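You operate a simulated robot arm through the tools that you are given. There is no shell and no other tool. Be economical: measure what you need, move in short steps, check, and stop when the job is done.

Carry out the task below with a simulated two-armed robot. There is one attempt and no reset: what you move stays moved.

Task
Pick up the small jug from the undershelf of the sealer table with one hand, pass it to the other hand and put it on the middle tier of the steel shelves. Set down upright: small jug.

It is judged by the outcome, as a careful person would: the job done as asked, and still so three seconds after it is handed in. It fails if anything else is knocked over, pushed out of place, dropped, spilled or broken.

Robot
Two 7-joint arms with two-finger parallel grippers on one trunk, on a base that drives. Base frame: it is fixed to the floor where the robot stands at the start and does not move with it; the origin is under the middle of the robot, x ahead of it, y to its left, z up. Units: mm, degrees, N and s.
The left shoulder is at the start at [60, 143, 576], the right one opposite. With the tool pointing down near the work surface each hand reaches from about 100 to 700 mm from the robot's upright axis, wherever it stands, measured 20 degrees to its own side. Places, roughly: middle tier of the steel shelves [1500, -100, 900]; small jug [2000, 2750, 250]. Payload 1.57 kg a hand.
The tool frame of a hand sits at the grasp point between the pads (the TCP): z along the fingers, y along the line on which they close. The tips reach 30 mm beyond it. Largest opening 110 mm; finger width 24, thickness 12; the body of the gripper, 48 by 112 mm, starts 78 mm behind the TCP.
Orientation is that of the tool frame in the base frame, as a unit quaternion [x, y, z, w]. With the fingers straight down and closing along the base's y, the tool's x points along the base's -x, its y along +y and its z along -z.

Tools
- The arms move only by the tool move_arm. It takes "left_series", "right_series" or both (then of equal length, played together; a hand with none holds still); each is a list of rows, each a list of 7 numbers: the turn, a rotation vector about the tool's x, y, z in degrees, then the shift along the tool's x, y, z in mm, then the finger opening in mm, from 0 to 110. In form: [[rx, ry, rz, x, y, z, fingers], ...]. A call has 1 to 20 rows; each row shifts and turns the commanded pose from where the row before left it, along the tool's axes as they then stand. Rows are played at 5 a second. More than 50 mm and 8.6 degrees between two rows, or a gripper value outside its range, and nothing of the call is played. A pose out of reach is approached as far as the arm can. The call stops where the force on the tool passes 40 N (or 10 N more than at its start, if that is more) or the arm is blocked; 0.2 s more then pass. Each finger travels about 45 mm/s and halts on what it meets, pressing with about 33 N; the grip force reading is that of the motor and also rises with nothing between the fingers. The clock runs only during rows and for 0.2 s after the last one: add rows that do not move to give the fingers time. It gives the time, the measured TCP pose, the force on the tool (base axes), the opening and the grip force at its end, in the units of the frame above (readings bear some noise), with the torque about the TCP (base axes, N m) and any sound that the robot's microphone picked up.
- Cameras (640 x 400 px; columns grow to the right, rows downward): "scene" is now at [52.4, 13.5, 1196.8]; the picture's right is [0.17, -0.99, 0.00], its down [-0.66, -0.11, -0.74] and it looks along [0.73, 0.13, -0.67] (base axes); focal length 248 px, centre (320, 200). "left" rides on the left gripper at [70, -16, -141] in its tool frame; the picture's right is [0.23, 0.97, 0.00], its down [-0.86, 0.20, -0.48] and it looks along [-0.47, 0.11, 0.88] (tool axes); focal length 222 px, centre (320, 200). "right" rides on the right gripper at [70, 16, -141] in its tool frame; the picture's right is [-0.23, 0.97, 0.00], its down [-0.86, -0.20, -0.48] and it looks along [-0.47, -0.11, 0.88] (tool axes); focal length 222 px, centre (320, 200). There is no depth. A picture from a camera that has moved, and an enlarged one, comes with that camera's place and axes in the base frame and with its lens.
- grab_frame(camera): a new picture of that camera. It takes no simulated time.
- move_column(by): slides the trunk up (or, below 0, down) by that many mm; the arms and the scene camera ride with it, the base frame stays. It gives what a move gives, with no picture.
- base_move(legs): drives the robot by 1 to 6 legs, each [ahead, left, turn to the left] in mm, mm and degrees, along the robot's own axes; the way and the turn of a leg run together, so that a leg with both is an arc; at most 1500 mm and 180 degrees a leg. The arms and the cameras ride along, it lands a little off, and it stops where it bumps. It gives what a move gives.
- turn_head(pan, tilt): turns the head with the scene camera to pan (to the left, within 86 degrees either way) and tilt (down, from -29 to 69), counted from straight ahead of the robot. It gives what a move gives.
- inspect(camera, box): a new picture of the part [left, top, right, bottom] of that camera's present view, enlarged. It takes no simulated time.
- job_done(): hands the job in; it is judged then, once.

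Go step by step. Nothing tells you exact positions but the pictures and the camera data: compare them with the known pose of the tool, close in by small moves and look again before you grip or let go. The budget is 135 turns and 114 pictures, counting those below and the enlarged ones. Unless the task says otherwise, let go and move clear before handing in, and close with one line.

The tools are called as name(argument=value, ...) on one line, values as JSON. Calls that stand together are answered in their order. move_arm: Moves the arms, as the interface text tells. Its arguments: {"type":"object","properties":{"left_series":{"type":"array","items":{"type":"array","items":{"type":"number"}}},"right_series":{"type":"array","items":{"type":"array","items":{"type":"number"}}}},"required":[]} The other tools are called the same way: move_column (by) slides the trunk up or down; base_move (legs) drives the base; turn_head (pan, tilt) turns the head that bears the scene camera; grab_frame (camera) takes a picture; inspect (camera, box) takes an enlarged picture of a part of a camera's view; job_done () hands the job in.

At the start:

```text
clock: 0.0
left_tool_pos: [480.3, 236.7, 463.1]
left_tool_rot: [-0.001, 1.0, 0.0, -0.001]
left_contact_force: [0.3, 0.3, 0.2]
left_moment: [0.01, -0.02, 0.02]
left_width: 109.6
left_grasp_force: 0.0
right_tool_pos: [426.3, -173.1, 459.9]
right_tool_rot: [0.0, 1.0, 0.0, 0.0]
right_contact_force: [0.0, -0.1, 0.0]
right_moment: [-0.01, -0.01, 0.01]
right_width: 109.9
right_grasp_force: 0.1
trunk travel left (down, up): [-175.0, 415.0]
robot x, y, heading: [2.1, -2.0, 0.0]
head pan, tilt: [9.7, 42.0]
```

scene: 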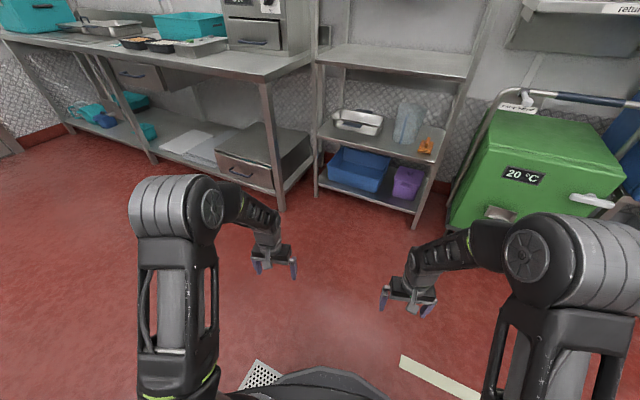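
right: 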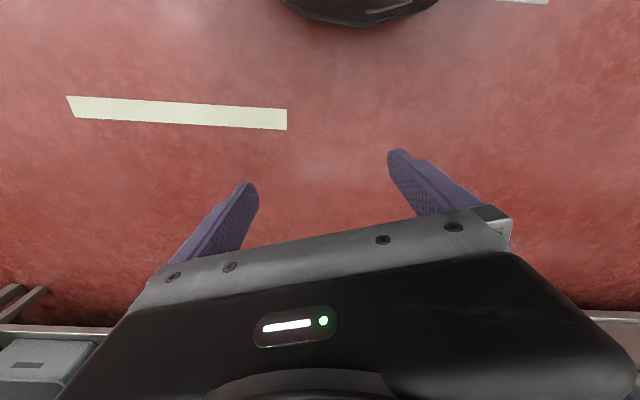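
left: 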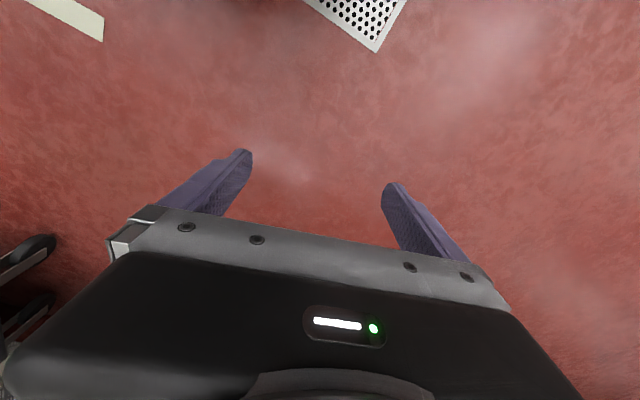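

I see a steel rack ahead and a long table ahead-left; the jug should be far to the left. I look at the rack's upper part and to the left first.

turn_head(pan=0, tilt=10)

grab_frame(camera="scene")

turn_head(pan=55, tilt=20)

grab_frame(camera="scene")

```text
clock: 1.0
left_tool_pos: [480.9, 237.3, 464.7]
left_tool_rot: [0.001, 1.0, 0.0, 0.0]
left_contact_force: [0.2, -0.3, -0.3]
left_moment: [0.01, -0.04, 0.03]
left_width: 110.0
left_grasp_force: 0.1
right_tool_pos: [427.4, -172.7, 460.3]
right_tool_rot: [0.0, 1.0, 0.0, 0.0]
right_contact_force: [-0.3, -0.5, 0.9]
right_moment: [0.0, 0.0, -0.01]
right_width: 110.3
right_grasp_force: 0.1
trunk travel left (down, up): [-175.0, 415.0]
robot x, y, heading: [3.6, -0.7, -0.2]
head pan, tilt: [0.0, 10.0]
```

```text
110 pictures are left
camera scene: at [62.9, -0.6, 1247.3], right [0.0, -1.0, 0.0], down [-0.17, 0.0, -0.98], along [0.98, 0.0, -0.17], focal length 248 px, centre (320, 200)
```

scene: 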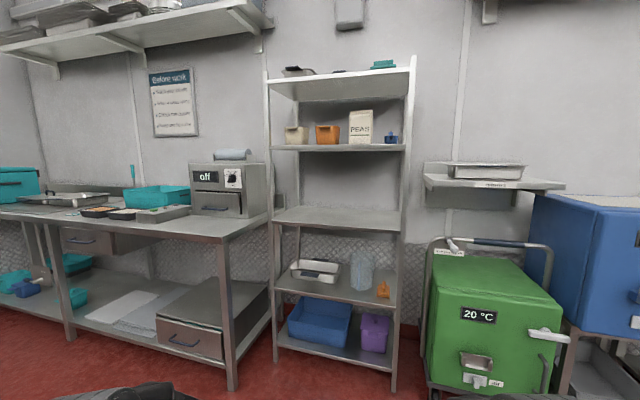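

```text
clock: 2.2
left_tool_pos: [480.7, 236.9, 462.3]
left_tool_rot: [-0.001, 1.0, 0.001, 0.001]
left_contact_force: [-1.0, 0.4, 0.3]
left_moment: [0.0, 0.02, -0.02]
left_width: 110.0
left_grasp_force: 0.0
right_tool_pos: [426.8, -173.9, 459.6]
right_tool_rot: [0.0, 1.0, -0.001, 0.0]
right_contact_force: [-0.2, -0.4, 0.0]
right_moment: [0.03, -0.02, 0.02]
right_width: 110.1
right_grasp_force: 0.1
trunk travel left (down, up): [-175.0, 415.0]
robot x, y, heading: [-0.3, -5.2, 0.1]
head pan, tilt: [55.0, 20.0]
```

```text
109 pictures are left
camera scene: at [23.4, 75.7, 1231.1], right [0.82, -0.57, 0.0], down [-0.2, -0.28, -0.94], along [0.54, 0.77, -0.34], focal length 248 px, centre (320, 200)
```

scene: 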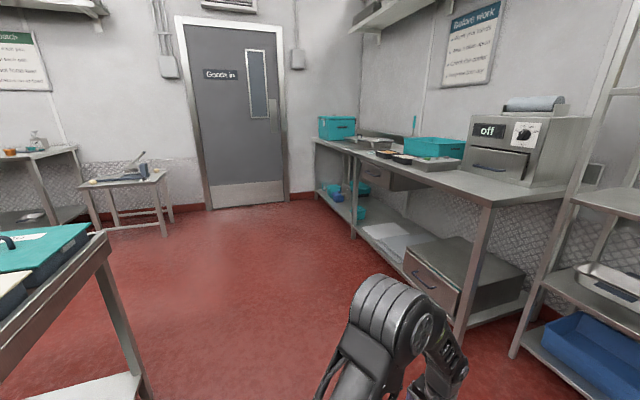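

inspect(camera="scene", box=[300, 150, 420, 225])

turn_head(pan=86, tilt=30)

grab_frame(camera="scene")

```text
5.33 times, centred on (360, 188) of scene
camera zoom: at [23.4, 75.7, 1231.1], right [0.82, -0.57, 0.0], down [-0.2, -0.28, -0.94], along [0.54, 0.77, -0.34], focal length 1323 px, centre (107, 267)
```

zoom: 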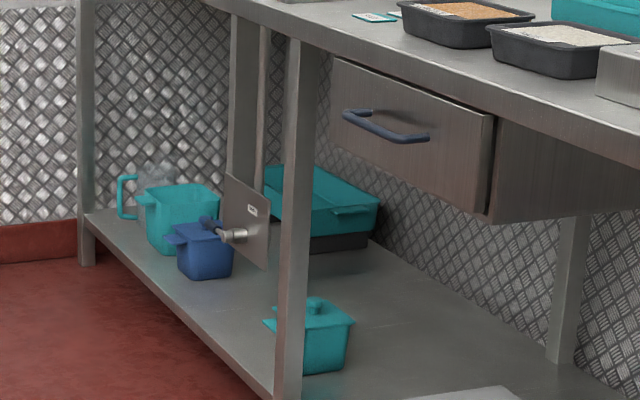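

```text
clock: 3.2
left_tool_pos: [480.9, 237.6, 463.9]
left_tool_rot: [0.0, 1.0, 0.0, 0.001]
left_contact_force: [-0.6, -0.9, 0.0]
left_moment: [-0.03, 0.03, -0.02]
left_width: 110.1
left_grasp_force: 0.1
right_tool_pos: [427.3, -175.7, 460.0]
right_tool_rot: [-0.001, 1.0, 0.0, 0.001]
right_contact_force: [-0.6, 0.0, -0.4]
right_moment: [-0.03, 0.01, -0.01]
right_width: 110.2
right_grasp_force: 0.1
trunk travel left (down, up): [-175.0, 415.0]
robot x, y, heading: [-1.0, -0.2, -0.1]
head pan, tilt: [85.9, 30.0]
```

```text
107 pictures are left
camera scene: at [-23.6, 89.6, 1215.1], right [1.0, -0.07, 0.0], down [-0.04, -0.5, -0.87], along [0.06, 0.86, -0.5], focal length 248 px, centre (320, 200)
```

scene: 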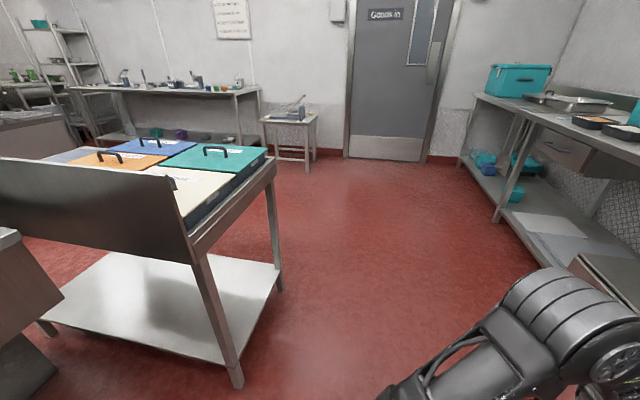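

The undershelf holds several teal/blue items at its far end; I drive nearer to identify the small jug.

base_move(legs=[[400, 1400, 0], [500, 1050, 0]])

turn_head(pan=10, tilt=40)

grab_frame(camera="scene")

```text
clock: 15.9
left_tool_pos: [1439.0, 2645.9, 464.4]
left_tool_rot: [0.014, 1.0, 0.0, 0.0]
left_contact_force: [-0.8, 0.6, 0.2]
left_moment: [-0.01, 0.03, -0.01]
left_width: 109.8
left_grasp_force: 0.1
right_tool_pos: [1372.6, 2236.2, 460.0]
right_tool_rot: [0.015, 1.0, -0.001, 0.0]
right_contact_force: [-0.3, 0.8, -0.4]
right_moment: [0.0, 0.02, 0.02]
right_width: 110.2
right_grasp_force: 0.1
trunk travel left (down, up): [-175.0, 415.0]
robot x, y, heading: [952.6, 2422.8, -1.6]
head pan, tilt: [85.9, 30.0]
```

```text
clock: 17.4
left_tool_pos: [1439.0, 2645.4, 465.3]
left_tool_rot: [0.015, 1.0, 0.0, 0.0]
left_contact_force: [1.2, -0.1, 1.0]
left_moment: [-0.02, 0.02, -0.01]
left_width: 110.0
left_grasp_force: 0.0
right_tool_pos: [1373.3, 2236.8, 459.7]
right_tool_rot: [0.014, 1.0, 0.0, 0.0]
right_contact_force: [-0.2, -0.1, -0.8]
right_moment: [-0.01, 0.0, 0.03]
right_width: 110.3
right_grasp_force: 0.1
trunk travel left (down, up): [-175.0, 415.0]
robot x, y, heading: [955.0, 2422.9, -1.7]
head pan, tilt: [10.0, 40.0]
```

```text
106 pictures are left
camera scene: at [1005.9, 2435.8, 1199.7], right [0.14, -0.99, 0.0], down [-0.64, -0.09, -0.77], along [0.76, 0.11, -0.64], focal length 248 px, centre (320, 200)
```

scene: 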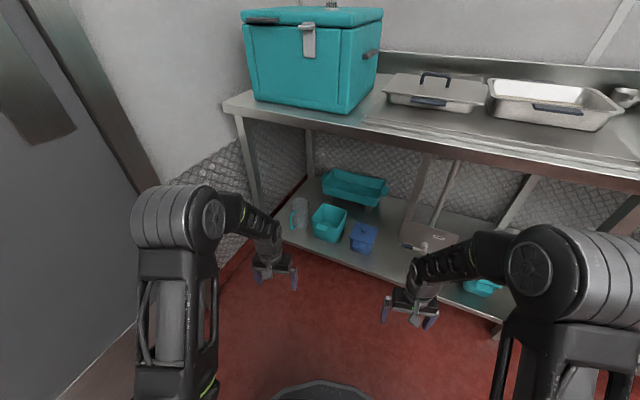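

inspect(camera="scene", box=[270, 160, 410, 280])

inspect(camera="scene", box=[400, 180, 540, 300])

```text
3.33 times, centred on (340, 220) of scene
camera zoom: at [1005.9, 2435.8, 1199.7], right [0.14, -0.99, 0.0], down [-0.64, -0.09, -0.77], along [0.76, 0.11, -0.64], focal length 827 px, centre (253, 133)
```

zoom: 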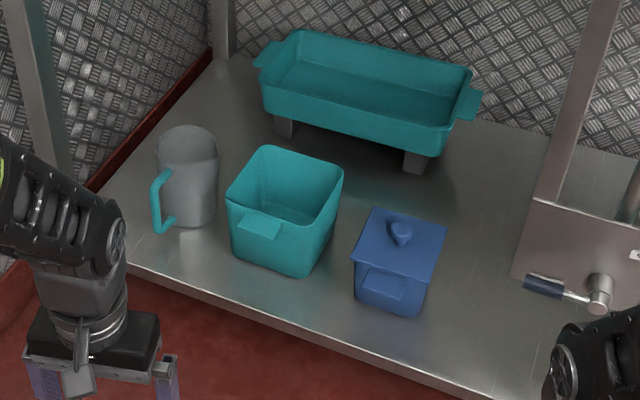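

```text
3.33 times, centred on (470, 240) of scene
camera zoom: at [1005.9, 2435.8, 1199.7], right [0.14, -0.99, 0.0], down [-0.64, -0.09, -0.77], along [0.76, 0.11, -0.64], focal length 827 px, centre (-180, 67)
```

zoom: 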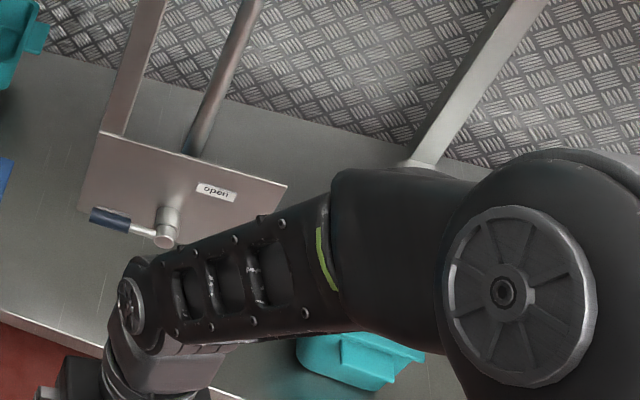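

The small jug is the grey clear one with a teal handle at the door end of the undershelf, roughly (1980, 2680). I drive nearer, square to the table, and lower the trunk a bit.

base_move(legs=[[285, 180, 0], [0, 0, -11]])

turn_head(pan=20, tilt=45)

grab_frame(camera="scene")

grab_frame(camera="left")

```text
clock: 20.3
left_tool_pos: [1767.4, 2716.0, 463.4]
left_tool_rot: [0.112, 0.994, 0.0, 0.0]
left_contact_force: [0.2, -1.4, 0.4]
left_moment: [-0.02, -0.01, 0.02]
left_width: 109.8
left_grasp_force: 0.1
right_tool_pos: [1623.1, 2327.9, 459.4]
right_tool_rot: [0.112, 0.994, 0.0, 0.0]
right_contact_force: [-0.2, 0.3, 0.5]
right_moment: [-0.02, -0.01, 0.01]
right_width: 110.2
right_grasp_force: 0.0
trunk travel left (down, up): [-175.0, 415.0]
robot x, y, heading: [1250.0, 2589.7, -13.2]
head pan, tilt: [10.0, 40.0]
```

```text
clock: 21.0
left_tool_pos: [1767.1, 2716.6, 463.6]
left_tool_rot: [0.112, 0.994, 0.0, -0.001]
left_contact_force: [-0.4, 0.4, 0.1]
left_moment: [0.02, 0.01, -0.02]
left_width: 109.8
left_grasp_force: 0.1
right_tool_pos: [1624.1, 2327.6, 458.8]
right_tool_rot: [0.112, 0.994, 0.0, 0.0]
right_contact_force: [0.2, -0.8, 0.4]
right_moment: [0.0, -0.02, -0.02]
right_width: 110.0
right_grasp_force: 0.1
trunk travel left (down, up): [-175.0, 415.0]
robot x, y, heading: [1245.1, 2597.3, -12.9]
head pan, tilt: [20.0, 45.0]
```

```text
103 pictures are left
camera scene: at [1297.5, 2608.6, 1192.5], right [0.12, -0.99, 0.0], down [-0.7, -0.09, -0.71], along [0.7, 0.09, -0.71], focal length 248 px, centre (320, 200)
```

scene: 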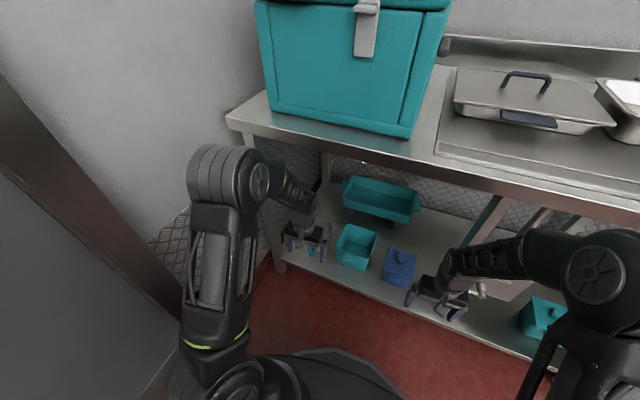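

```text
102 pictures are left
camera left: at [1695.6, 2715.3, 605.5], right [0.0, 1.0, 0.0], down [0.88, 0.0, 0.48], along [0.48, 0.0, -0.88], focal length 222 px, centre (320, 200)
```

left: 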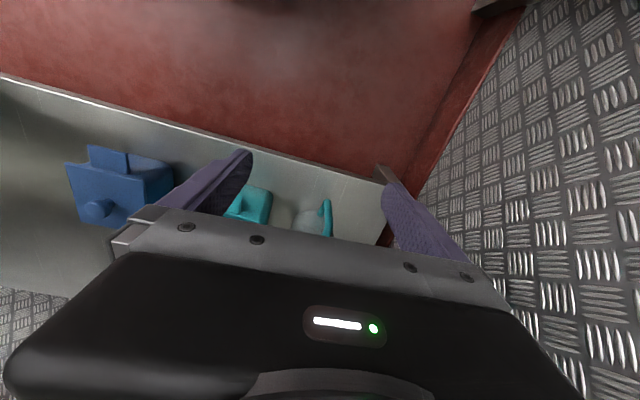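

The jug is half hidden by the left gripper; I draw the left hand back 200 mm to see it and its handle properly.

move_arm(left_series=[[0, 0, 0, 40, 0, 0, 110], [0, 0, 0, 40, 0, 0, 110], [0, 0, 0, 40, 0, 0, 110], [0, 0, 0, 40, 0, 0, 110], [0, 0, 0, 0, 0, 0, 110]])

grab_frame(camera="left")

inspect(camera="scene", box=[250, 180, 410, 300])

```text
clock: 22.2
left_tool_pos: [1614.7, 2752.8, 465.5]
left_tool_rot: [0.114, 0.994, 0.0, 0.0]
left_contact_force: [-0.2, -0.1, 0.0]
left_moment: [-0.01, -0.01, -0.01]
left_width: 109.9
left_grasp_force: 0.0
right_tool_pos: [1623.4, 2326.9, 459.2]
right_tool_rot: [0.112, 0.994, 0.0, 0.0]
right_contact_force: [-0.5, -0.7, -0.8]
right_moment: [0.01, 0.01, -0.01]
right_width: 110.1
right_grasp_force: 0.0
trunk travel left (down, up): [-175.0, 415.0]
robot x, y, heading: [1248.8, 2594.2, -13.0]
head pan, tilt: [20.0, 45.0]
```

```text
101 pictures are left
camera left: at [1542.2, 2751.5, 606.3], right [0.0, 1.0, 0.0], down [0.88, 0.0, 0.48], along [0.48, 0.0, -0.88], focal length 222 px, centre (320, 200)
```

left: 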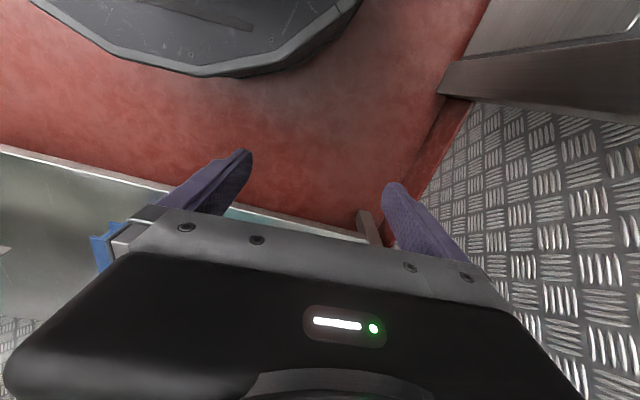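

```text
3.33 times, centred on (330, 240) of scene
camera zoom: at [1297.4, 2608.7, 1192.4], right [0.12, -0.99, 0.0], down [-0.7, -0.09, -0.71], along [0.7, 0.09, -0.71], focal length 827 px, centre (287, 67)
```

zoom: 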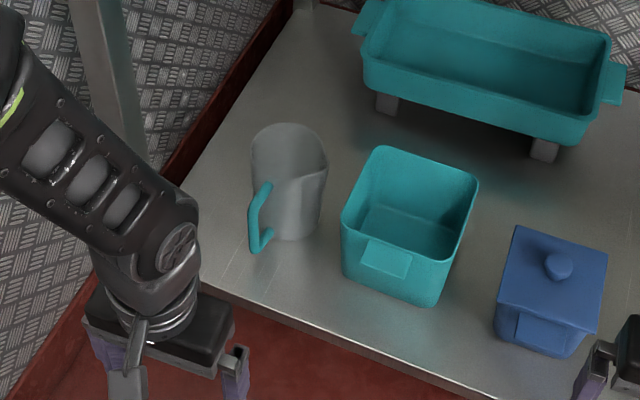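

The jug stands at about (1995, 2692), base z≈165, rim z≈322, about 98 mm across, handle toward front-left. I'll pinch its front rim wall from above with the left hand: first yaw the left tool 70° and draw the right hand back.

move_arm(left_series=[[0, 0, 7.8, 0, 0, 0, 110], [0, 0, 7.8, 0, 0, 0, 110], [0, 0, 7.8, 0, 0, 0, 110], [0, 0, 7.8, 0, 0, 0, 90], [0, 0, 7.8, 0, 0, 0, 80], [0, 0, 7.8, 0, 0, 0, 70], [0, 0, 7.8, 0, 0, 0, 60], [0, 0, 7.8, 0, 0, 0, 60], [0, 0, 7.6, 0, 0, 0, 60], [0, 0, 0, 0, 0, 0, 60]], right_series=[[0, 0, 0, 30, 0, 0, 110], [0, 0, 0, 30, 0, 0, 110], [0, 0, 0, 30, 0, 0, 110], [0, 0, 0, 30, 0, 0, 110], [0, 0, 0, 0, 0, 0, 110], [0, 0, 0, 0, 0, 0, 110], [0, 0, 0, 0, 0, 0, 110], [0, 0, 0, 0, 0, 0, 110], [0, 0, 0, 0, 0, 0, 110], [0, 0, 0, 0, 0, 0, 110]])

base_move(legs=[[110, 0, 0]])

inspect(camera="scene", box=[230, 180, 390, 300])

grab_frame(camera="left")

```text
clock: 24.4
left_tool_pos: [1611.1, 2752.1, 464.3]
left_tool_rot: [0.662, 0.75, 0.0, 0.001]
left_contact_force: [0.5, 0.5, 0.6]
left_moment: [0.02, 0.01, -0.03]
left_width: 60.1
left_grasp_force: 0.1
right_tool_pos: [1512.2, 2353.6, 459.6]
right_tool_rot: [0.112, 0.994, 0.0, -0.001]
right_contact_force: [0.6, -0.7, 0.3]
right_moment: [-0.02, 0.03, 0.0]
right_width: 110.3
right_grasp_force: 0.1
right hand out of reach, approached as far as the arm can: row 4
trunk travel left (down, up): [-175.0, 415.0]
robot x, y, heading: [1245.0, 2593.7, -13.0]
head pan, tilt: [20.0, 45.0]
```

```text
clock: 25.6
left_tool_pos: [1719.4, 2726.6, 464.6]
left_tool_rot: [0.663, 0.749, 0.0, 0.0]
left_contact_force: [0.0, 0.2, 0.6]
left_moment: [0.02, 0.03, 0.01]
left_width: 60.0
left_grasp_force: 0.2
right_tool_pos: [1618.6, 2327.4, 460.5]
right_tool_rot: [0.114, 0.994, 0.0, -0.001]
right_contact_force: [0.1, 0.1, 0.2]
right_moment: [-0.02, 0.03, -0.01]
right_width: 109.8
right_grasp_force: 0.1
trunk travel left (down, up): [-175.0, 415.0]
robot x, y, heading: [1355.3, 2565.3, -12.8]
head pan, tilt: [20.0, 45.0]
```

```text
3.33 times, centred on (310, 240) of scene
camera zoom: at [1405.2, 2583.8, 1192.4], right [0.12, -0.99, 0.0], down [-0.7, -0.09, -0.71], along [0.7, 0.09, -0.71], focal length 827 px, centre (353, 67)
```

zoom: 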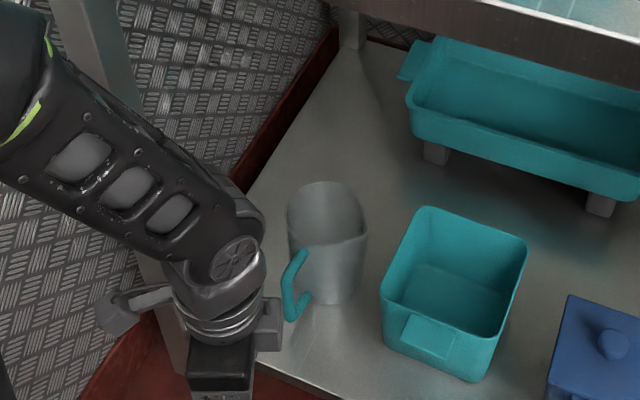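

```text
98 pictures are left
camera left: at [1694.3, 2794.0, 605.3], right [0.94, 0.34, 0.0], down [0.3, -0.82, 0.48], along [0.16, -0.45, -0.88], focal length 222 px, centre (320, 200)
```

left: 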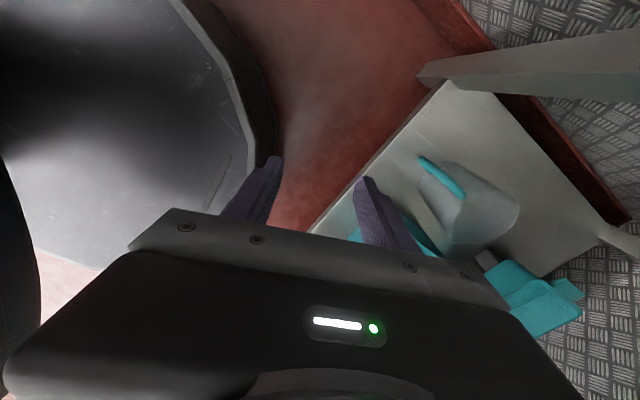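

inspect(camera="left", box=[380, 130, 560, 260])

```text
3.08 times, centred on (470, 195) of left
camera zoom: at [1694.3, 2794.0, 605.3], right [0.94, 0.34, 0.0], down [0.3, -0.82, 0.48], along [0.16, -0.45, -0.88], focal length 684 px, centre (-142, 215)
```

zoom: 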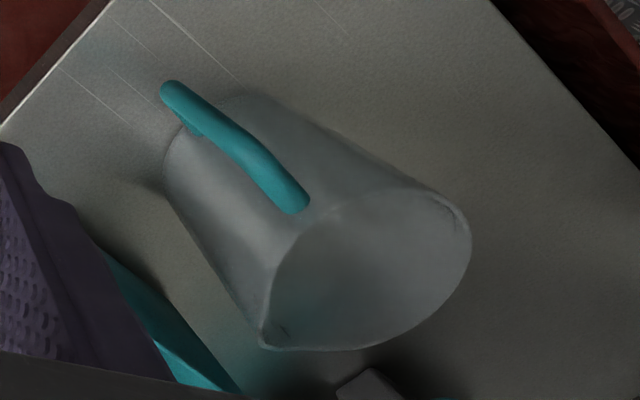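

The rim centre is at about (2007, 2699, 305); handle and spout are both ~50° away from the front-wall point I want. I move the left hand above that wall point, staying high.

move_arm(left_series=[[0, 0, 0, -10.4, 38.8, 0, 60], [0, 0, 0, -10.4, 38.8, 0, 60], [0, 0, 0, -10.4, 38.8, 0, 60], [0, 0, 0, -10.4, 38.8, 0, 60], [0, 0, 0, -10.4, 38.8, 0, 60], [0, 0, 0, -10.4, 38.8, 0, 60], [0, 0, 0, 0, 0, 0, 60]])

grab_frame(camera="left")

inspect(camera="scene", box=[230, 180, 390, 300])

```text
clock: 27.4
left_tool_pos: [1913.1, 2724.0, 452.9]
left_tool_rot: [0.655, 0.756, -0.015, -0.022]
left_contact_force: [0.0, -0.7, -0.5]
left_moment: [-0.01, -0.01, 0.0]
left_width: 59.9
left_grasp_force: 0.0
right_tool_pos: [1608.7, 2344.6, 461.7]
right_tool_rot: [0.097, 0.995, -0.001, 0.002]
right_contact_force: [-0.3, -0.1, 0.2]
right_moment: [0.02, 0.03, -0.01]
right_width: 109.8
right_grasp_force: 0.0
trunk travel left (down, up): [-175.0, 415.0]
robot x, y, heading: [1337.6, 2574.0, -11.3]
head pan, tilt: [20.0, 45.0]
stopped in row 7 (left hand): the arm was blocked; the commanded pose is now the measured one
```

```text
96 pictures are left
camera left: at [1894.1, 2787.9, 596.3], right [0.93, 0.36, -0.05], down [0.34, -0.82, 0.46], along [0.13, -0.44, -0.89], focal length 222 px, centre (320, 200)
```

left: 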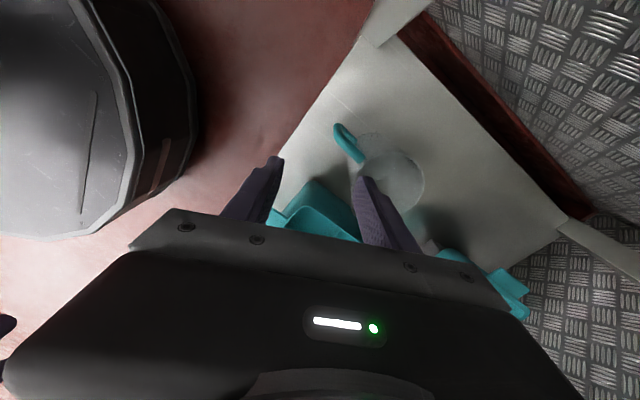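

```text
3.33 times, centred on (310, 240) of scene
camera zoom: at [1383.6, 2595.0, 1194.3], right [0.15, -0.99, 0.0], down [-0.7, -0.11, -0.71], along [0.7, 0.11, -0.7], focal length 827 px, centre (353, 67)
```

zoom: 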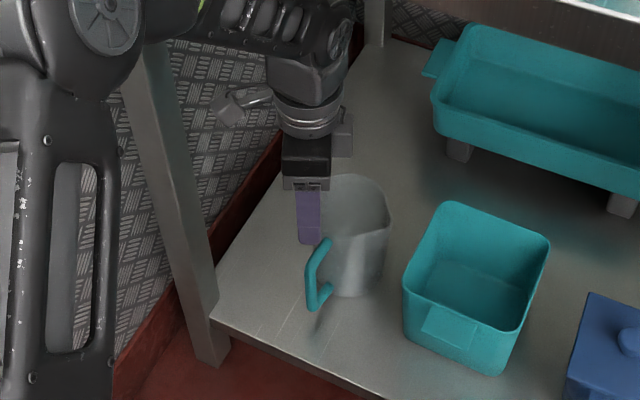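

The arm was blocked and the base nudged a little; I check what it touched before going on.

turn_head(pan=35, tilt=30)

grab_frame(camera="scene")

```text
clock: 28.2
left_tool_pos: [1915.0, 2721.8, 453.5]
left_tool_rot: [0.655, 0.755, -0.015, -0.02]
left_contact_force: [0.8, -0.3, -0.7]
left_moment: [-0.01, 0.01, 0.0]
left_width: 60.0
left_grasp_force: 0.0
right_tool_pos: [1609.0, 2344.6, 460.9]
right_tool_rot: [0.098, 0.995, -0.001, 0.002]
right_contact_force: [-0.9, -0.2, 0.0]
right_moment: [-0.02, -0.04, -0.02]
right_width: 110.0
right_grasp_force: 0.0
trunk travel left (down, up): [-175.0, 415.0]
robot x, y, heading: [1338.2, 2579.3, -11.3]
head pan, tilt: [35.0, 30.0]
```

```text
94 pictures are left
camera scene: at [1385.5, 2620.7, 1214.9], right [0.4, -0.92, 0.01], down [-0.45, -0.2, -0.87], along [0.8, 0.35, -0.5], focal length 248 px, centre (320, 200)
```

scene: 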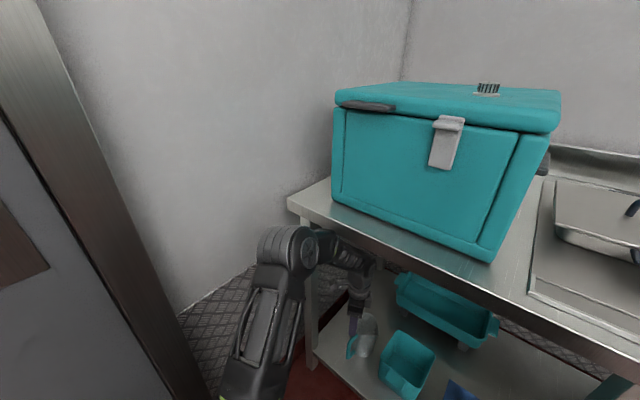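

The left elbow met the table's corner leg. I back the hand out, shift the base about 180 mm to the right, and lower the trunk so the arm goes in below the top and clear of the leg.

move_arm(left_series=[[0, 0, 0, 5, -40, 0, 60], [0, 0, 0, 5, -40, 0, 60], [0, 0, 0, 5, -40, 0, 60], [0, 0, 0, 5, -40, 0, 60], [0, 0, 0, 5, -40, 0, 60], [0, 0, 0, 0, 0, 0, 60]])

base_move(legs=[[-20, -190, -2]])

move_column(by=-100)

turn_head(pan=30, tilt=40)

grab_frame(camera="scene")

grab_frame(camera="left")

```text
clock: 29.6
left_tool_pos: [1720.7, 2713.1, 462.3]
left_tool_rot: [0.656, 0.755, -0.012, -0.019]
left_contact_force: [0.0, -0.9, 0.6]
left_moment: [0.0, 0.02, 0.0]
left_width: 60.2
left_grasp_force: 0.0
right_tool_pos: [1610.1, 2342.6, 460.3]
right_tool_rot: [0.099, 0.995, 0.001, -0.001]
right_contact_force: [0.6, 0.3, 0.5]
right_moment: [-0.02, -0.01, 0.0]
right_width: 110.0
right_grasp_force: 0.1
trunk travel left (down, up): [-175.0, 415.0]
robot x, y, heading: [1339.1, 2573.9, -11.6]
head pan, tilt: [35.0, 30.0]
```

```text
clock: 31.2
left_tool_pos: [1667.5, 2520.1, 462.0]
left_tool_rot: [0.67, 0.742, -0.012, -0.019]
left_contact_force: [0.7, -0.7, -1.1]
left_moment: [0.03, 0.0, 0.0]
left_width: 59.8
left_grasp_force: 0.0
right_tool_pos: [1542.3, 2152.5, 459.5]
right_tool_rot: [0.119, 0.993, 0.001, -0.001]
right_contact_force: [0.6, 0.0, -0.4]
right_moment: [-0.02, 0.02, -0.01]
right_width: 110.3
right_grasp_force: 0.1
trunk travel left (down, up): [-175.0, 415.0]
robot x, y, heading: [1281.4, 2398.2, -13.5]
head pan, tilt: [35.0, 30.0]
```

```text
clock: 32.5
left_tool_pos: [1667.1, 2520.7, 361.7]
left_tool_rot: [0.671, 0.742, -0.012, -0.019]
left_contact_force: [-0.3, 0.3, 1.1]
left_moment: [-0.04, -0.02, -0.03]
left_width: 60.0
left_grasp_force: 0.0
right_tool_pos: [1542.6, 2152.4, 359.9]
right_tool_rot: [0.119, 0.993, 0.0, 0.0]
right_contact_force: [1.3, 0.4, 0.4]
right_moment: [0.02, 0.01, 0.01]
right_width: 109.9
right_grasp_force: 0.1
trunk travel left (down, up): [-75.0, 515.0]
robot x, y, heading: [1281.9, 2395.3, -13.4]
head pan, tilt: [35.0, 30.0]
```

```text
clock: 33.2
left_tool_pos: [1666.7, 2520.2, 361.8]
left_tool_rot: [0.67, 0.742, -0.013, -0.019]
left_contact_force: [-0.3, 1.0, -0.1]
left_moment: [-0.05, 0.0, 0.0]
left_width: 59.7
left_grasp_force: 0.0
right_tool_pos: [1543.6, 2151.2, 359.3]
right_tool_rot: [0.118, 0.993, 0.0, 0.0]
right_contact_force: [0.7, 0.1, 0.5]
right_moment: [-0.03, 0.03, 0.03]
right_width: 110.3
right_grasp_force: 0.1
trunk travel left (down, up): [-75.0, 515.0]
robot x, y, heading: [1280.8, 2397.1, -13.5]
head pan, tilt: [30.0, 40.0]
```

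```text
93 pictures are left
camera scene: at [1333.2, 2425.3, 1099.8], right [0.28, -0.96, 0.0], down [-0.62, -0.18, -0.77], along [0.74, 0.22, -0.64], focal length 248 px, centre (320, 200)
```

scene: 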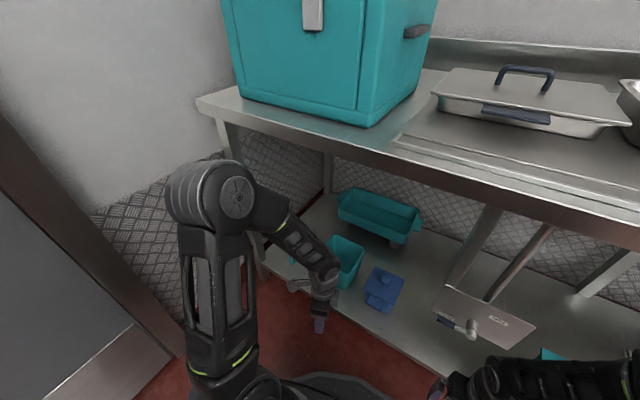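

```text
92 pictures are left
camera left: at [1650.1, 2585.7, 504.5], right [0.94, 0.32, -0.04], down [0.31, -0.83, 0.46], along [0.11, -0.45, -0.89], focal length 222 px, centre (320, 200)
```

left: 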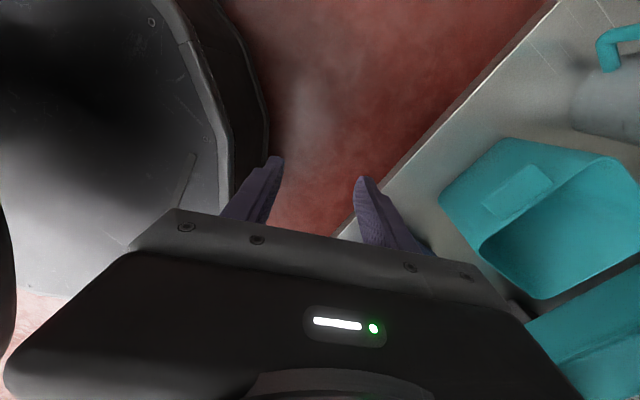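

move_arm(left_series=[[0, 0, 0, 0, 0, -30, 60], [0, 0, 0, 0, 0, -30, 60], [0, 0, 0, 0, 0, 0, 60]])

base_move(legs=[[100, 20, 0]])

grab_frame(camera="left")

inspect(camera="scene", box=[160, 170, 360, 320])

```text
clock: 34.0
left_tool_pos: [1670.3, 2520.0, 421.5]
left_tool_rot: [0.67, 0.742, -0.013, -0.02]
left_contact_force: [-0.5, 0.0, 0.7]
left_moment: [0.0, 0.02, -0.01]
left_width: 60.3
left_grasp_force: 0.1
right_tool_pos: [1543.0, 2151.0, 360.3]
right_tool_rot: [0.118, 0.993, -0.001, -0.001]
right_contact_force: [-0.3, -0.7, -0.5]
right_moment: [-0.01, 0.0, 0.02]
right_width: 110.0
right_grasp_force: 0.0
trunk travel left (down, up): [-75.0, 515.0]
robot x, y, heading: [1282.0, 2393.0, -13.6]
head pan, tilt: [30.0, 40.0]
```

```text
clock: 35.2
left_tool_pos: [1774.1, 2514.5, 422.9]
left_tool_rot: [0.669, 0.743, -0.013, -0.02]
left_contact_force: [0.1, -0.9, -0.9]
left_moment: [0.04, -0.01, 0.01]
left_width: 60.1
left_grasp_force: 0.1
right_tool_pos: [1644.7, 2147.2, 359.3]
right_tool_rot: [0.117, 0.993, 0.001, -0.001]
right_contact_force: [0.8, -0.1, 0.0]
right_moment: [0.01, -0.01, 0.02]
right_width: 110.0
right_grasp_force: 0.1
trunk travel left (down, up): [-75.0, 515.0]
robot x, y, heading: [1383.1, 2391.0, -13.7]
head pan, tilt: [30.0, 40.0]
```

```text
91 pictures are left
camera left: at [1756.6, 2581.5, 564.8], right [0.94, 0.33, -0.04], down [0.31, -0.83, 0.46], along [0.11, -0.45, -0.89], focal length 222 px, centre (320, 200)
```

left: 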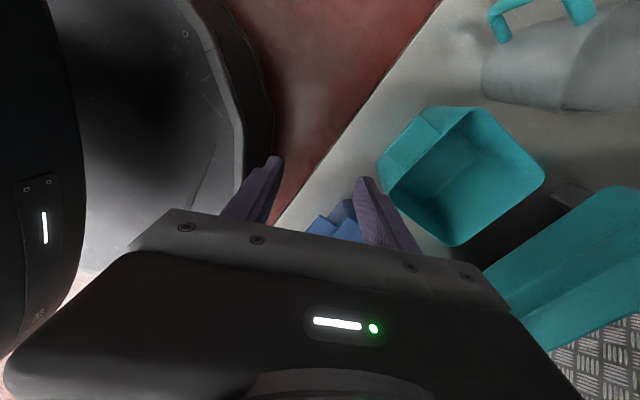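

```text
2.67 times, centred on (260, 245) of scene
camera zoom: at [1436.4, 2420.7, 1099.7], right [0.28, -0.96, 0.0], down [-0.62, -0.18, -0.77], along [0.73, 0.22, -0.64], focal length 661 px, centre (480, 80)
```

zoom: 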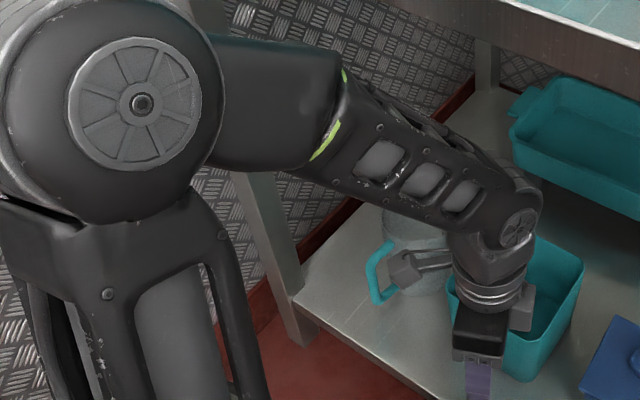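

move_arm(left_series=[[-2.65, -0.7, 0, 0, 0, 0, 60], [0, 0, 0, 26.4, 33.6, 0, 60], [0, 0, 0, 26.4, 33.6, 0, 60], [0, 0, 0, 26.4, 33.6, 0, 60], [0, 0, 0, 26.4, 33.6, 0, 60], [0, 0, 0, 26.4, 33.6, 0, 60], [0, 0, 0, 26.4, 33.6, 0, 60], [0, 0, 0, 0, 0, 0, 60]])

grab_frame(camera="left")

inspect(camera="scene", box=[160, 170, 360, 320])

```text
clock: 37.0
left_tool_pos: [1957.6, 2694.8, 424.3]
left_tool_rot: [0.669, 0.743, 0.0, 0.0]
left_contact_force: [0.2, -0.7, -0.1]
left_moment: [-0.01, -0.01, 0.03]
left_width: 60.1
left_grasp_force: 0.0
right_tool_pos: [1647.1, 2147.7, 358.6]
right_tool_rot: [0.118, 0.993, 0.0, -0.001]
right_contact_force: [-0.1, 1.0, 0.2]
right_moment: [0.0, 0.01, 0.05]
right_width: 110.2
right_grasp_force: 0.1
trunk travel left (down, up): [-75.0, 515.0]
robot x, y, heading: [1380.9, 2392.0, -13.3]
head pan, tilt: [30.0, 40.0]
```

```text
89 pictures are left
camera left: at [1933.3, 2761.8, 565.2], right [0.95, 0.33, 0.0], down [0.29, -0.83, 0.48], along [0.16, -0.45, -0.88], focal length 222 px, centre (320, 200)
```

left: 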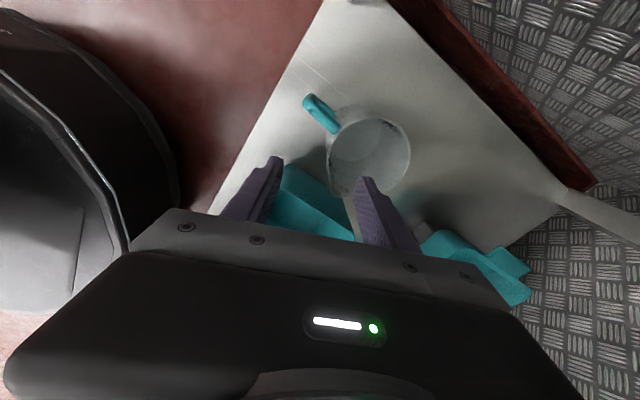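

```text
2.67 times, centred on (260, 245) of scene
camera zoom: at [1436.5, 2420.7, 1099.7], right [0.28, -0.96, 0.0], down [-0.62, -0.18, -0.77], along [0.73, 0.22, -0.64], focal length 661 px, centre (480, 80)
```

zoom: 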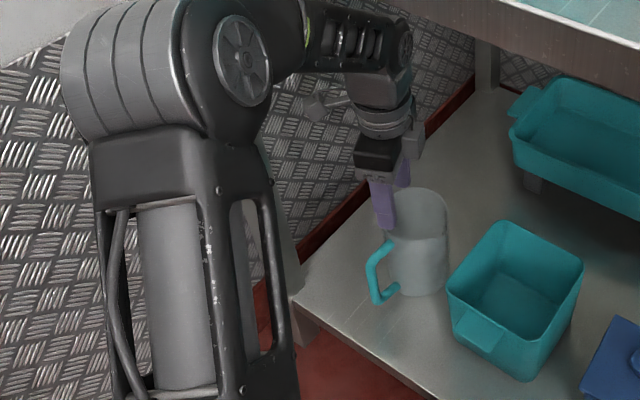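

inspect(camera="left", box=[240, 70, 440, 230])

```text
2.50 times, centred on (340, 150) of left
camera zoom: at [1933.3, 2761.8, 565.2], right [0.95, 0.33, 0.0], down [0.29, -0.83, 0.48], along [0.16, -0.45, -0.88], focal length 555 px, centre (270, 325)
```

zoom: 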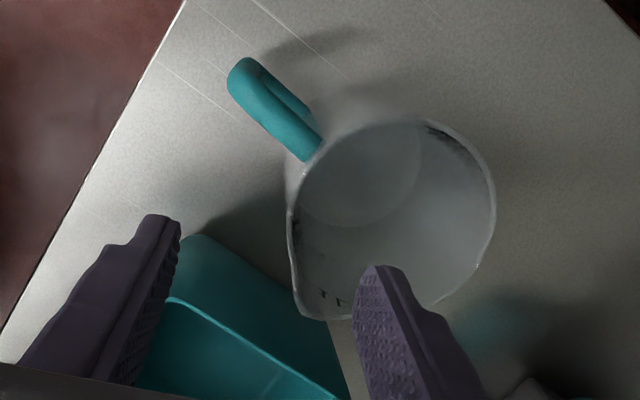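

move_arm(left_series=[[0, 0, 0, -11.9, 12.8, 0, 60], [0, 0, -6.3, 0, 0, 0, 60], [0, 0, -6.3, 0, 0, 0, 60], [0, 0, -6.4, 0, 0, 0, 60], [0, 0, 0, 0, 0, 35, 60], [0, 0, 0, 0, 0, 35, 60], [0, 0, 0, 0, 0, 0, 60]])

inspect(camera="left", box=[200, 70, 440, 250])

inspect(camera="scene", box=[220, 170, 340, 280])

```text
clock: 38.6
left_tool_pos: [1974.9, 2682.6, 353.0]
left_tool_rot: [0.539, 0.842, -0.002, 0.0]
left_contact_force: [-0.4, 0.2, 0.6]
left_moment: [0.01, -0.03, 0.01]
left_width: 59.8
left_grasp_force: 0.0
right_tool_pos: [1648.1, 2148.3, 359.6]
right_tool_rot: [0.118, 0.993, 0.0, -0.001]
right_contact_force: [-0.5, 0.4, 0.4]
right_moment: [-0.01, -0.01, -0.04]
right_width: 109.9
right_grasp_force: 0.0
trunk travel left (down, up): [-75.0, 515.0]
robot x, y, heading: [1380.2, 2394.1, -13.4]
head pan, tilt: [30.0, 40.0]
```

```text
2.22 times, centred on (320, 160) of left
camera zoom: at [1929.8, 2738.5, 494.0], right [0.79, 0.62, 0.0], down [0.54, -0.69, 0.48], along [0.3, -0.38, -0.88], focal length 494 px, centre (320, 289)
```

zoom: 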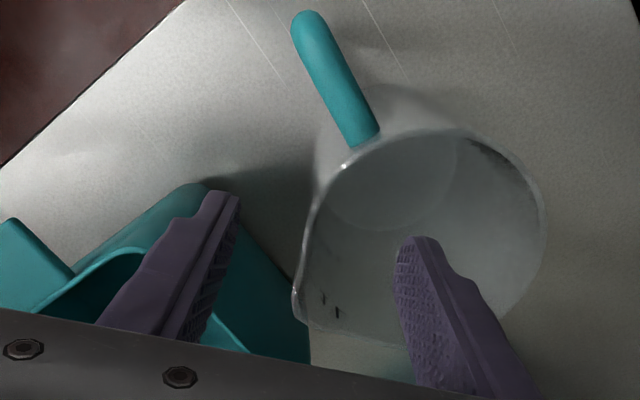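

```text
3.64 times, centred on (280, 225) of scene
camera zoom: at [1436.6, 2420.7, 1099.7], right [0.28, -0.96, 0.0], down [-0.62, -0.18, -0.77], along [0.73, 0.22, -0.64], focal length 902 px, centre (466, 109)
```

zoom: 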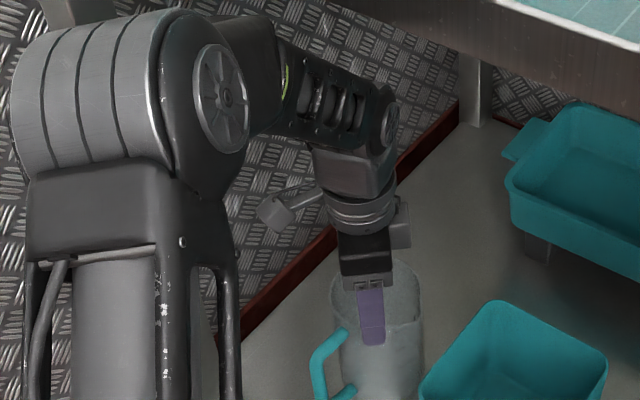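

The fingers straddle the front wall, clear of handle, spout and container. I descend the rest and close.

move_arm(left_series=[[0, 0, 0, 0, 0, 26, 60], [0, 0, 0, 0, 0, 27, 60], [0, 0, 0, 0, 0, 0, 60]])

inspect(camera="left", box=[200, 70, 440, 250])

inspect(camera="scene", box=[220, 170, 340, 280])

```text
clock: 39.4
left_tool_pos: [1974.0, 2684.7, 300.5]
left_tool_rot: [0.538, 0.843, 0.001, 0.001]
left_contact_force: [-0.9, -0.2, -0.1]
left_moment: [-0.03, 0.0, 0.04]
left_width: 60.1
left_grasp_force: 0.0
right_tool_pos: [1647.6, 2147.5, 359.3]
right_tool_rot: [0.117, 0.993, 0.0, 0.0]
right_contact_force: [0.6, -0.2, 0.1]
right_moment: [0.01, 0.02, -0.01]
right_width: 109.8
right_grasp_force: 0.0
trunk travel left (down, up): [-75.0, 515.0]
robot x, y, heading: [1384.4, 2387.6, -13.5]
head pan, tilt: [30.0, 40.0]
```

```text
2.22 times, centred on (320, 160) of left
camera zoom: at [1929.4, 2740.4, 442.2], right [0.79, 0.62, 0.0], down [0.54, -0.69, 0.48], along [0.3, -0.38, -0.88], focal length 494 px, centre (320, 289)
```

zoom: 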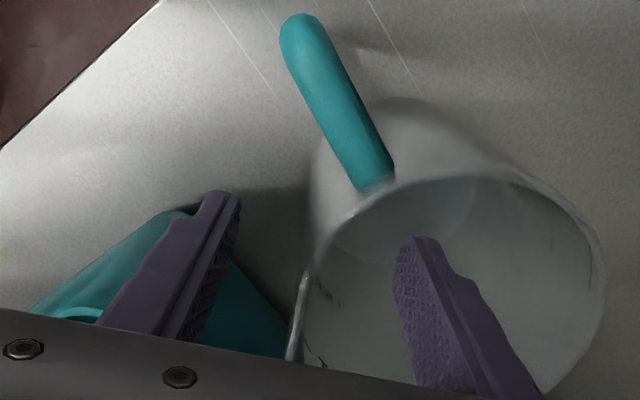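

```text
3.64 times, centred on (280, 225) of scene
camera zoom: at [1436.6, 2420.7, 1099.7], right [0.28, -0.96, 0.0], down [-0.62, -0.18, -0.77], along [0.73, 0.22, -0.64], focal length 902 px, centre (466, 109)
```

zoom: 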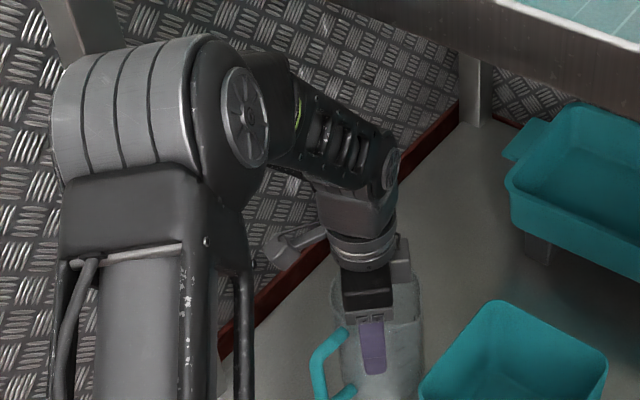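

move_arm(left_series=[[0, 0, 5, 0, -6, 0, 60], [0, 0, 0, 0, 0, 0, 30], [0, 0, 0, 0, 0, 0, 15], [0, 0, 0, 0, 0, 0, 0], [0, 0, 0, 0, 0, 0, 0], [0, 0, 0, 0, 0, 0, 0]])

inspect(camera="left", box=[200, 70, 440, 250])

inspect(camera="scene", box=[220, 170, 340, 280])

```text
clock: 40.8
left_tool_pos: [1969.3, 2681.3, 301.1]
left_tool_rot: [0.575, 0.818, 0.0, 0.0]
left_contact_force: [0.0, 0.8, 2.1]
left_moment: [-0.06, 0.01, -0.02]
left_width: 2.6
left_grasp_force: 23.6
right_tool_pos: [1646.5, 2146.2, 360.1]
right_tool_rot: [0.117, 0.993, 0.0, -0.001]
right_contact_force: [1.0, 0.4, -0.4]
right_moment: [-0.01, 0.03, 0.04]
right_width: 109.8
right_grasp_force: 0.1
trunk travel left (down, up): [-75.0, 515.0]
robot x, y, heading: [1384.6, 2388.0, -13.4]
head pan, tilt: [30.0, 40.0]
```

```text
2.22 times, centred on (320, 160) of left
camera zoom: at [1929.5, 2740.9, 442.7], right [0.84, 0.54, 0.0], down [0.48, -0.74, 0.48], along [0.26, -0.4, -0.88], focal length 494 px, centre (320, 289)
```

zoom: 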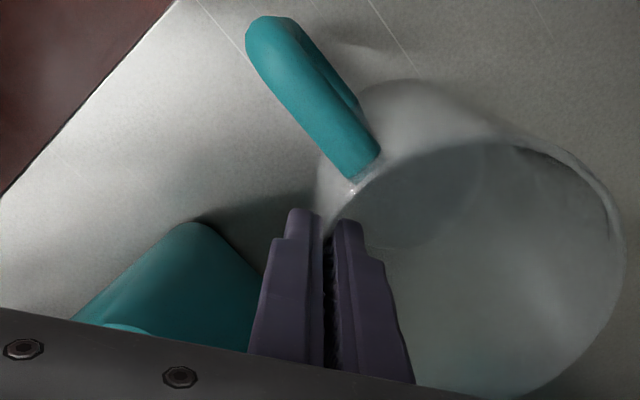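

```text
3.64 times, centred on (280, 225) of scene
camera zoom: at [1436.4, 2420.6, 1099.7], right [0.28, -0.96, 0.0], down [-0.62, -0.18, -0.77], along [0.73, 0.22, -0.64], focal length 902 px, centre (466, 109)
```

zoom: 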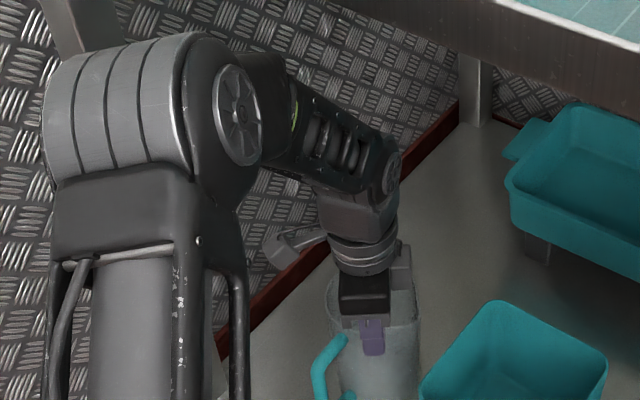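

The wall (2.6 mm) is pinched. I lift gently and check for tilt or slip.

move_arm(left_series=[[0, 0, 0, 0, 0, -10, 0], [0, 0, 0, 0, 0, -15, 0], [0, 0, 0, 0, 0, -20, 0], [0, 0, 0, 0, 0, 0, 0]])

inspect(camera="left", box=[200, 70, 440, 250])

inspect(camera="scene", box=[220, 170, 340, 280])

```text
clock: 41.8
left_tool_pos: [1965.7, 2681.0, 345.3]
left_tool_rot: [0.574, 0.819, 0.001, 0.0]
left_contact_force: [-0.8, -1.0, -2.0]
left_moment: [-0.04, 0.06, 0.0]
left_width: 2.4
left_grasp_force: 24.1
right_tool_pos: [1645.7, 2147.3, 359.9]
right_tool_rot: [0.118, 0.993, 0.0, -0.001]
right_contact_force: [0.6, 1.0, -0.1]
right_moment: [-0.01, -0.03, -0.01]
right_width: 110.1
right_grasp_force: 0.0
trunk travel left (down, up): [-75.0, 515.0]
robot x, y, heading: [1386.1, 2392.5, -13.3]
head pan, tilt: [30.0, 40.0]
```

```text
2.22 times, centred on (320, 160) of left
camera zoom: at [1926.7, 2740.0, 486.5], right [0.84, 0.54, 0.0], down [0.48, -0.74, 0.48], along [0.26, -0.4, -0.88], focal length 494 px, centre (320, 289)
```

zoom: 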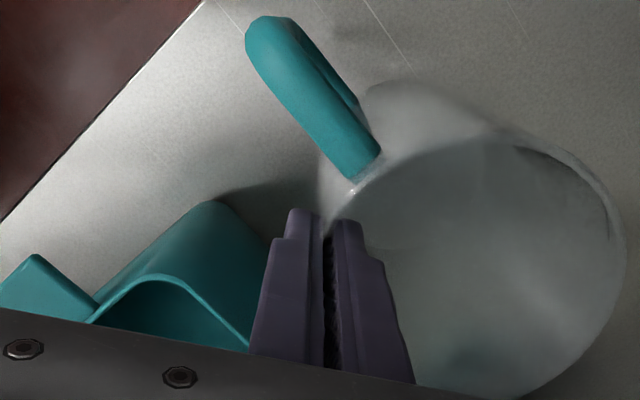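

```text
3.64 times, centred on (280, 225) of scene
camera zoom: at [1436.6, 2420.7, 1099.7], right [0.28, -0.96, 0.0], down [-0.62, -0.18, -0.77], along [0.73, 0.22, -0.64], focal length 902 px, centre (466, 109)
```

zoom: 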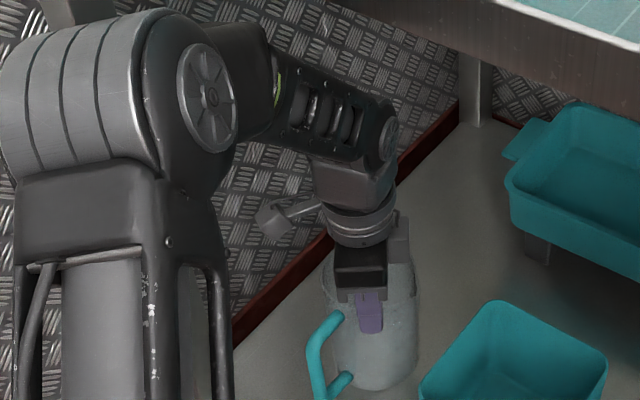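

Held level and firm. I back the base straight out along −x, clear of the leg and container.

base_move(legs=[[-340, -80, 0]])

grab_frame(camera="scene")

```text
clock: 44.0
left_tool_pos: [1618.3, 2687.6, 345.4]
left_tool_rot: [0.57, 0.822, 0.0, 0.0]
left_contact_force: [-0.1, -0.5, -1.2]
left_moment: [-0.03, 0.03, 0.0]
left_width: 2.5
left_grasp_force: 23.6
right_tool_pos: [1305.7, 2150.7, 358.7]
right_tool_rot: [0.113, 0.994, 0.001, -0.001]
right_contact_force: [-0.3, -0.8, 0.0]
right_moment: [-0.02, -0.02, 0.02]
right_width: 110.2
right_grasp_force: 0.0
trunk travel left (down, up): [-75.0, 515.0]
robot x, y, heading: [1037.7, 2390.1, -12.9]
head pan, tilt: [30.0, 40.0]
```

```text
78 pictures are left
camera scene: at [1091.7, 2421.4, 1099.7], right [0.29, -0.96, 0.0], down [-0.61, -0.19, -0.77], along [0.73, 0.23, -0.64], focal length 248 px, centre (320, 200)
```

scene: 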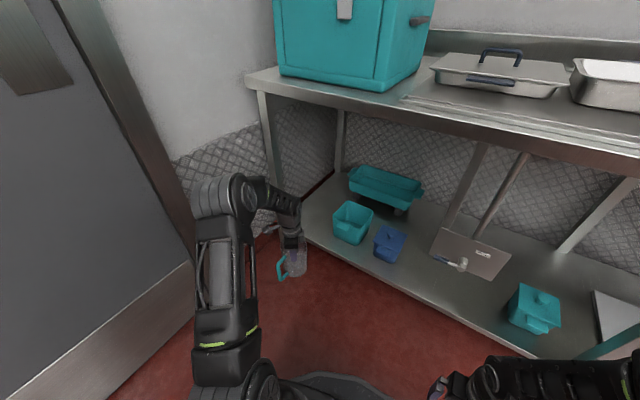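

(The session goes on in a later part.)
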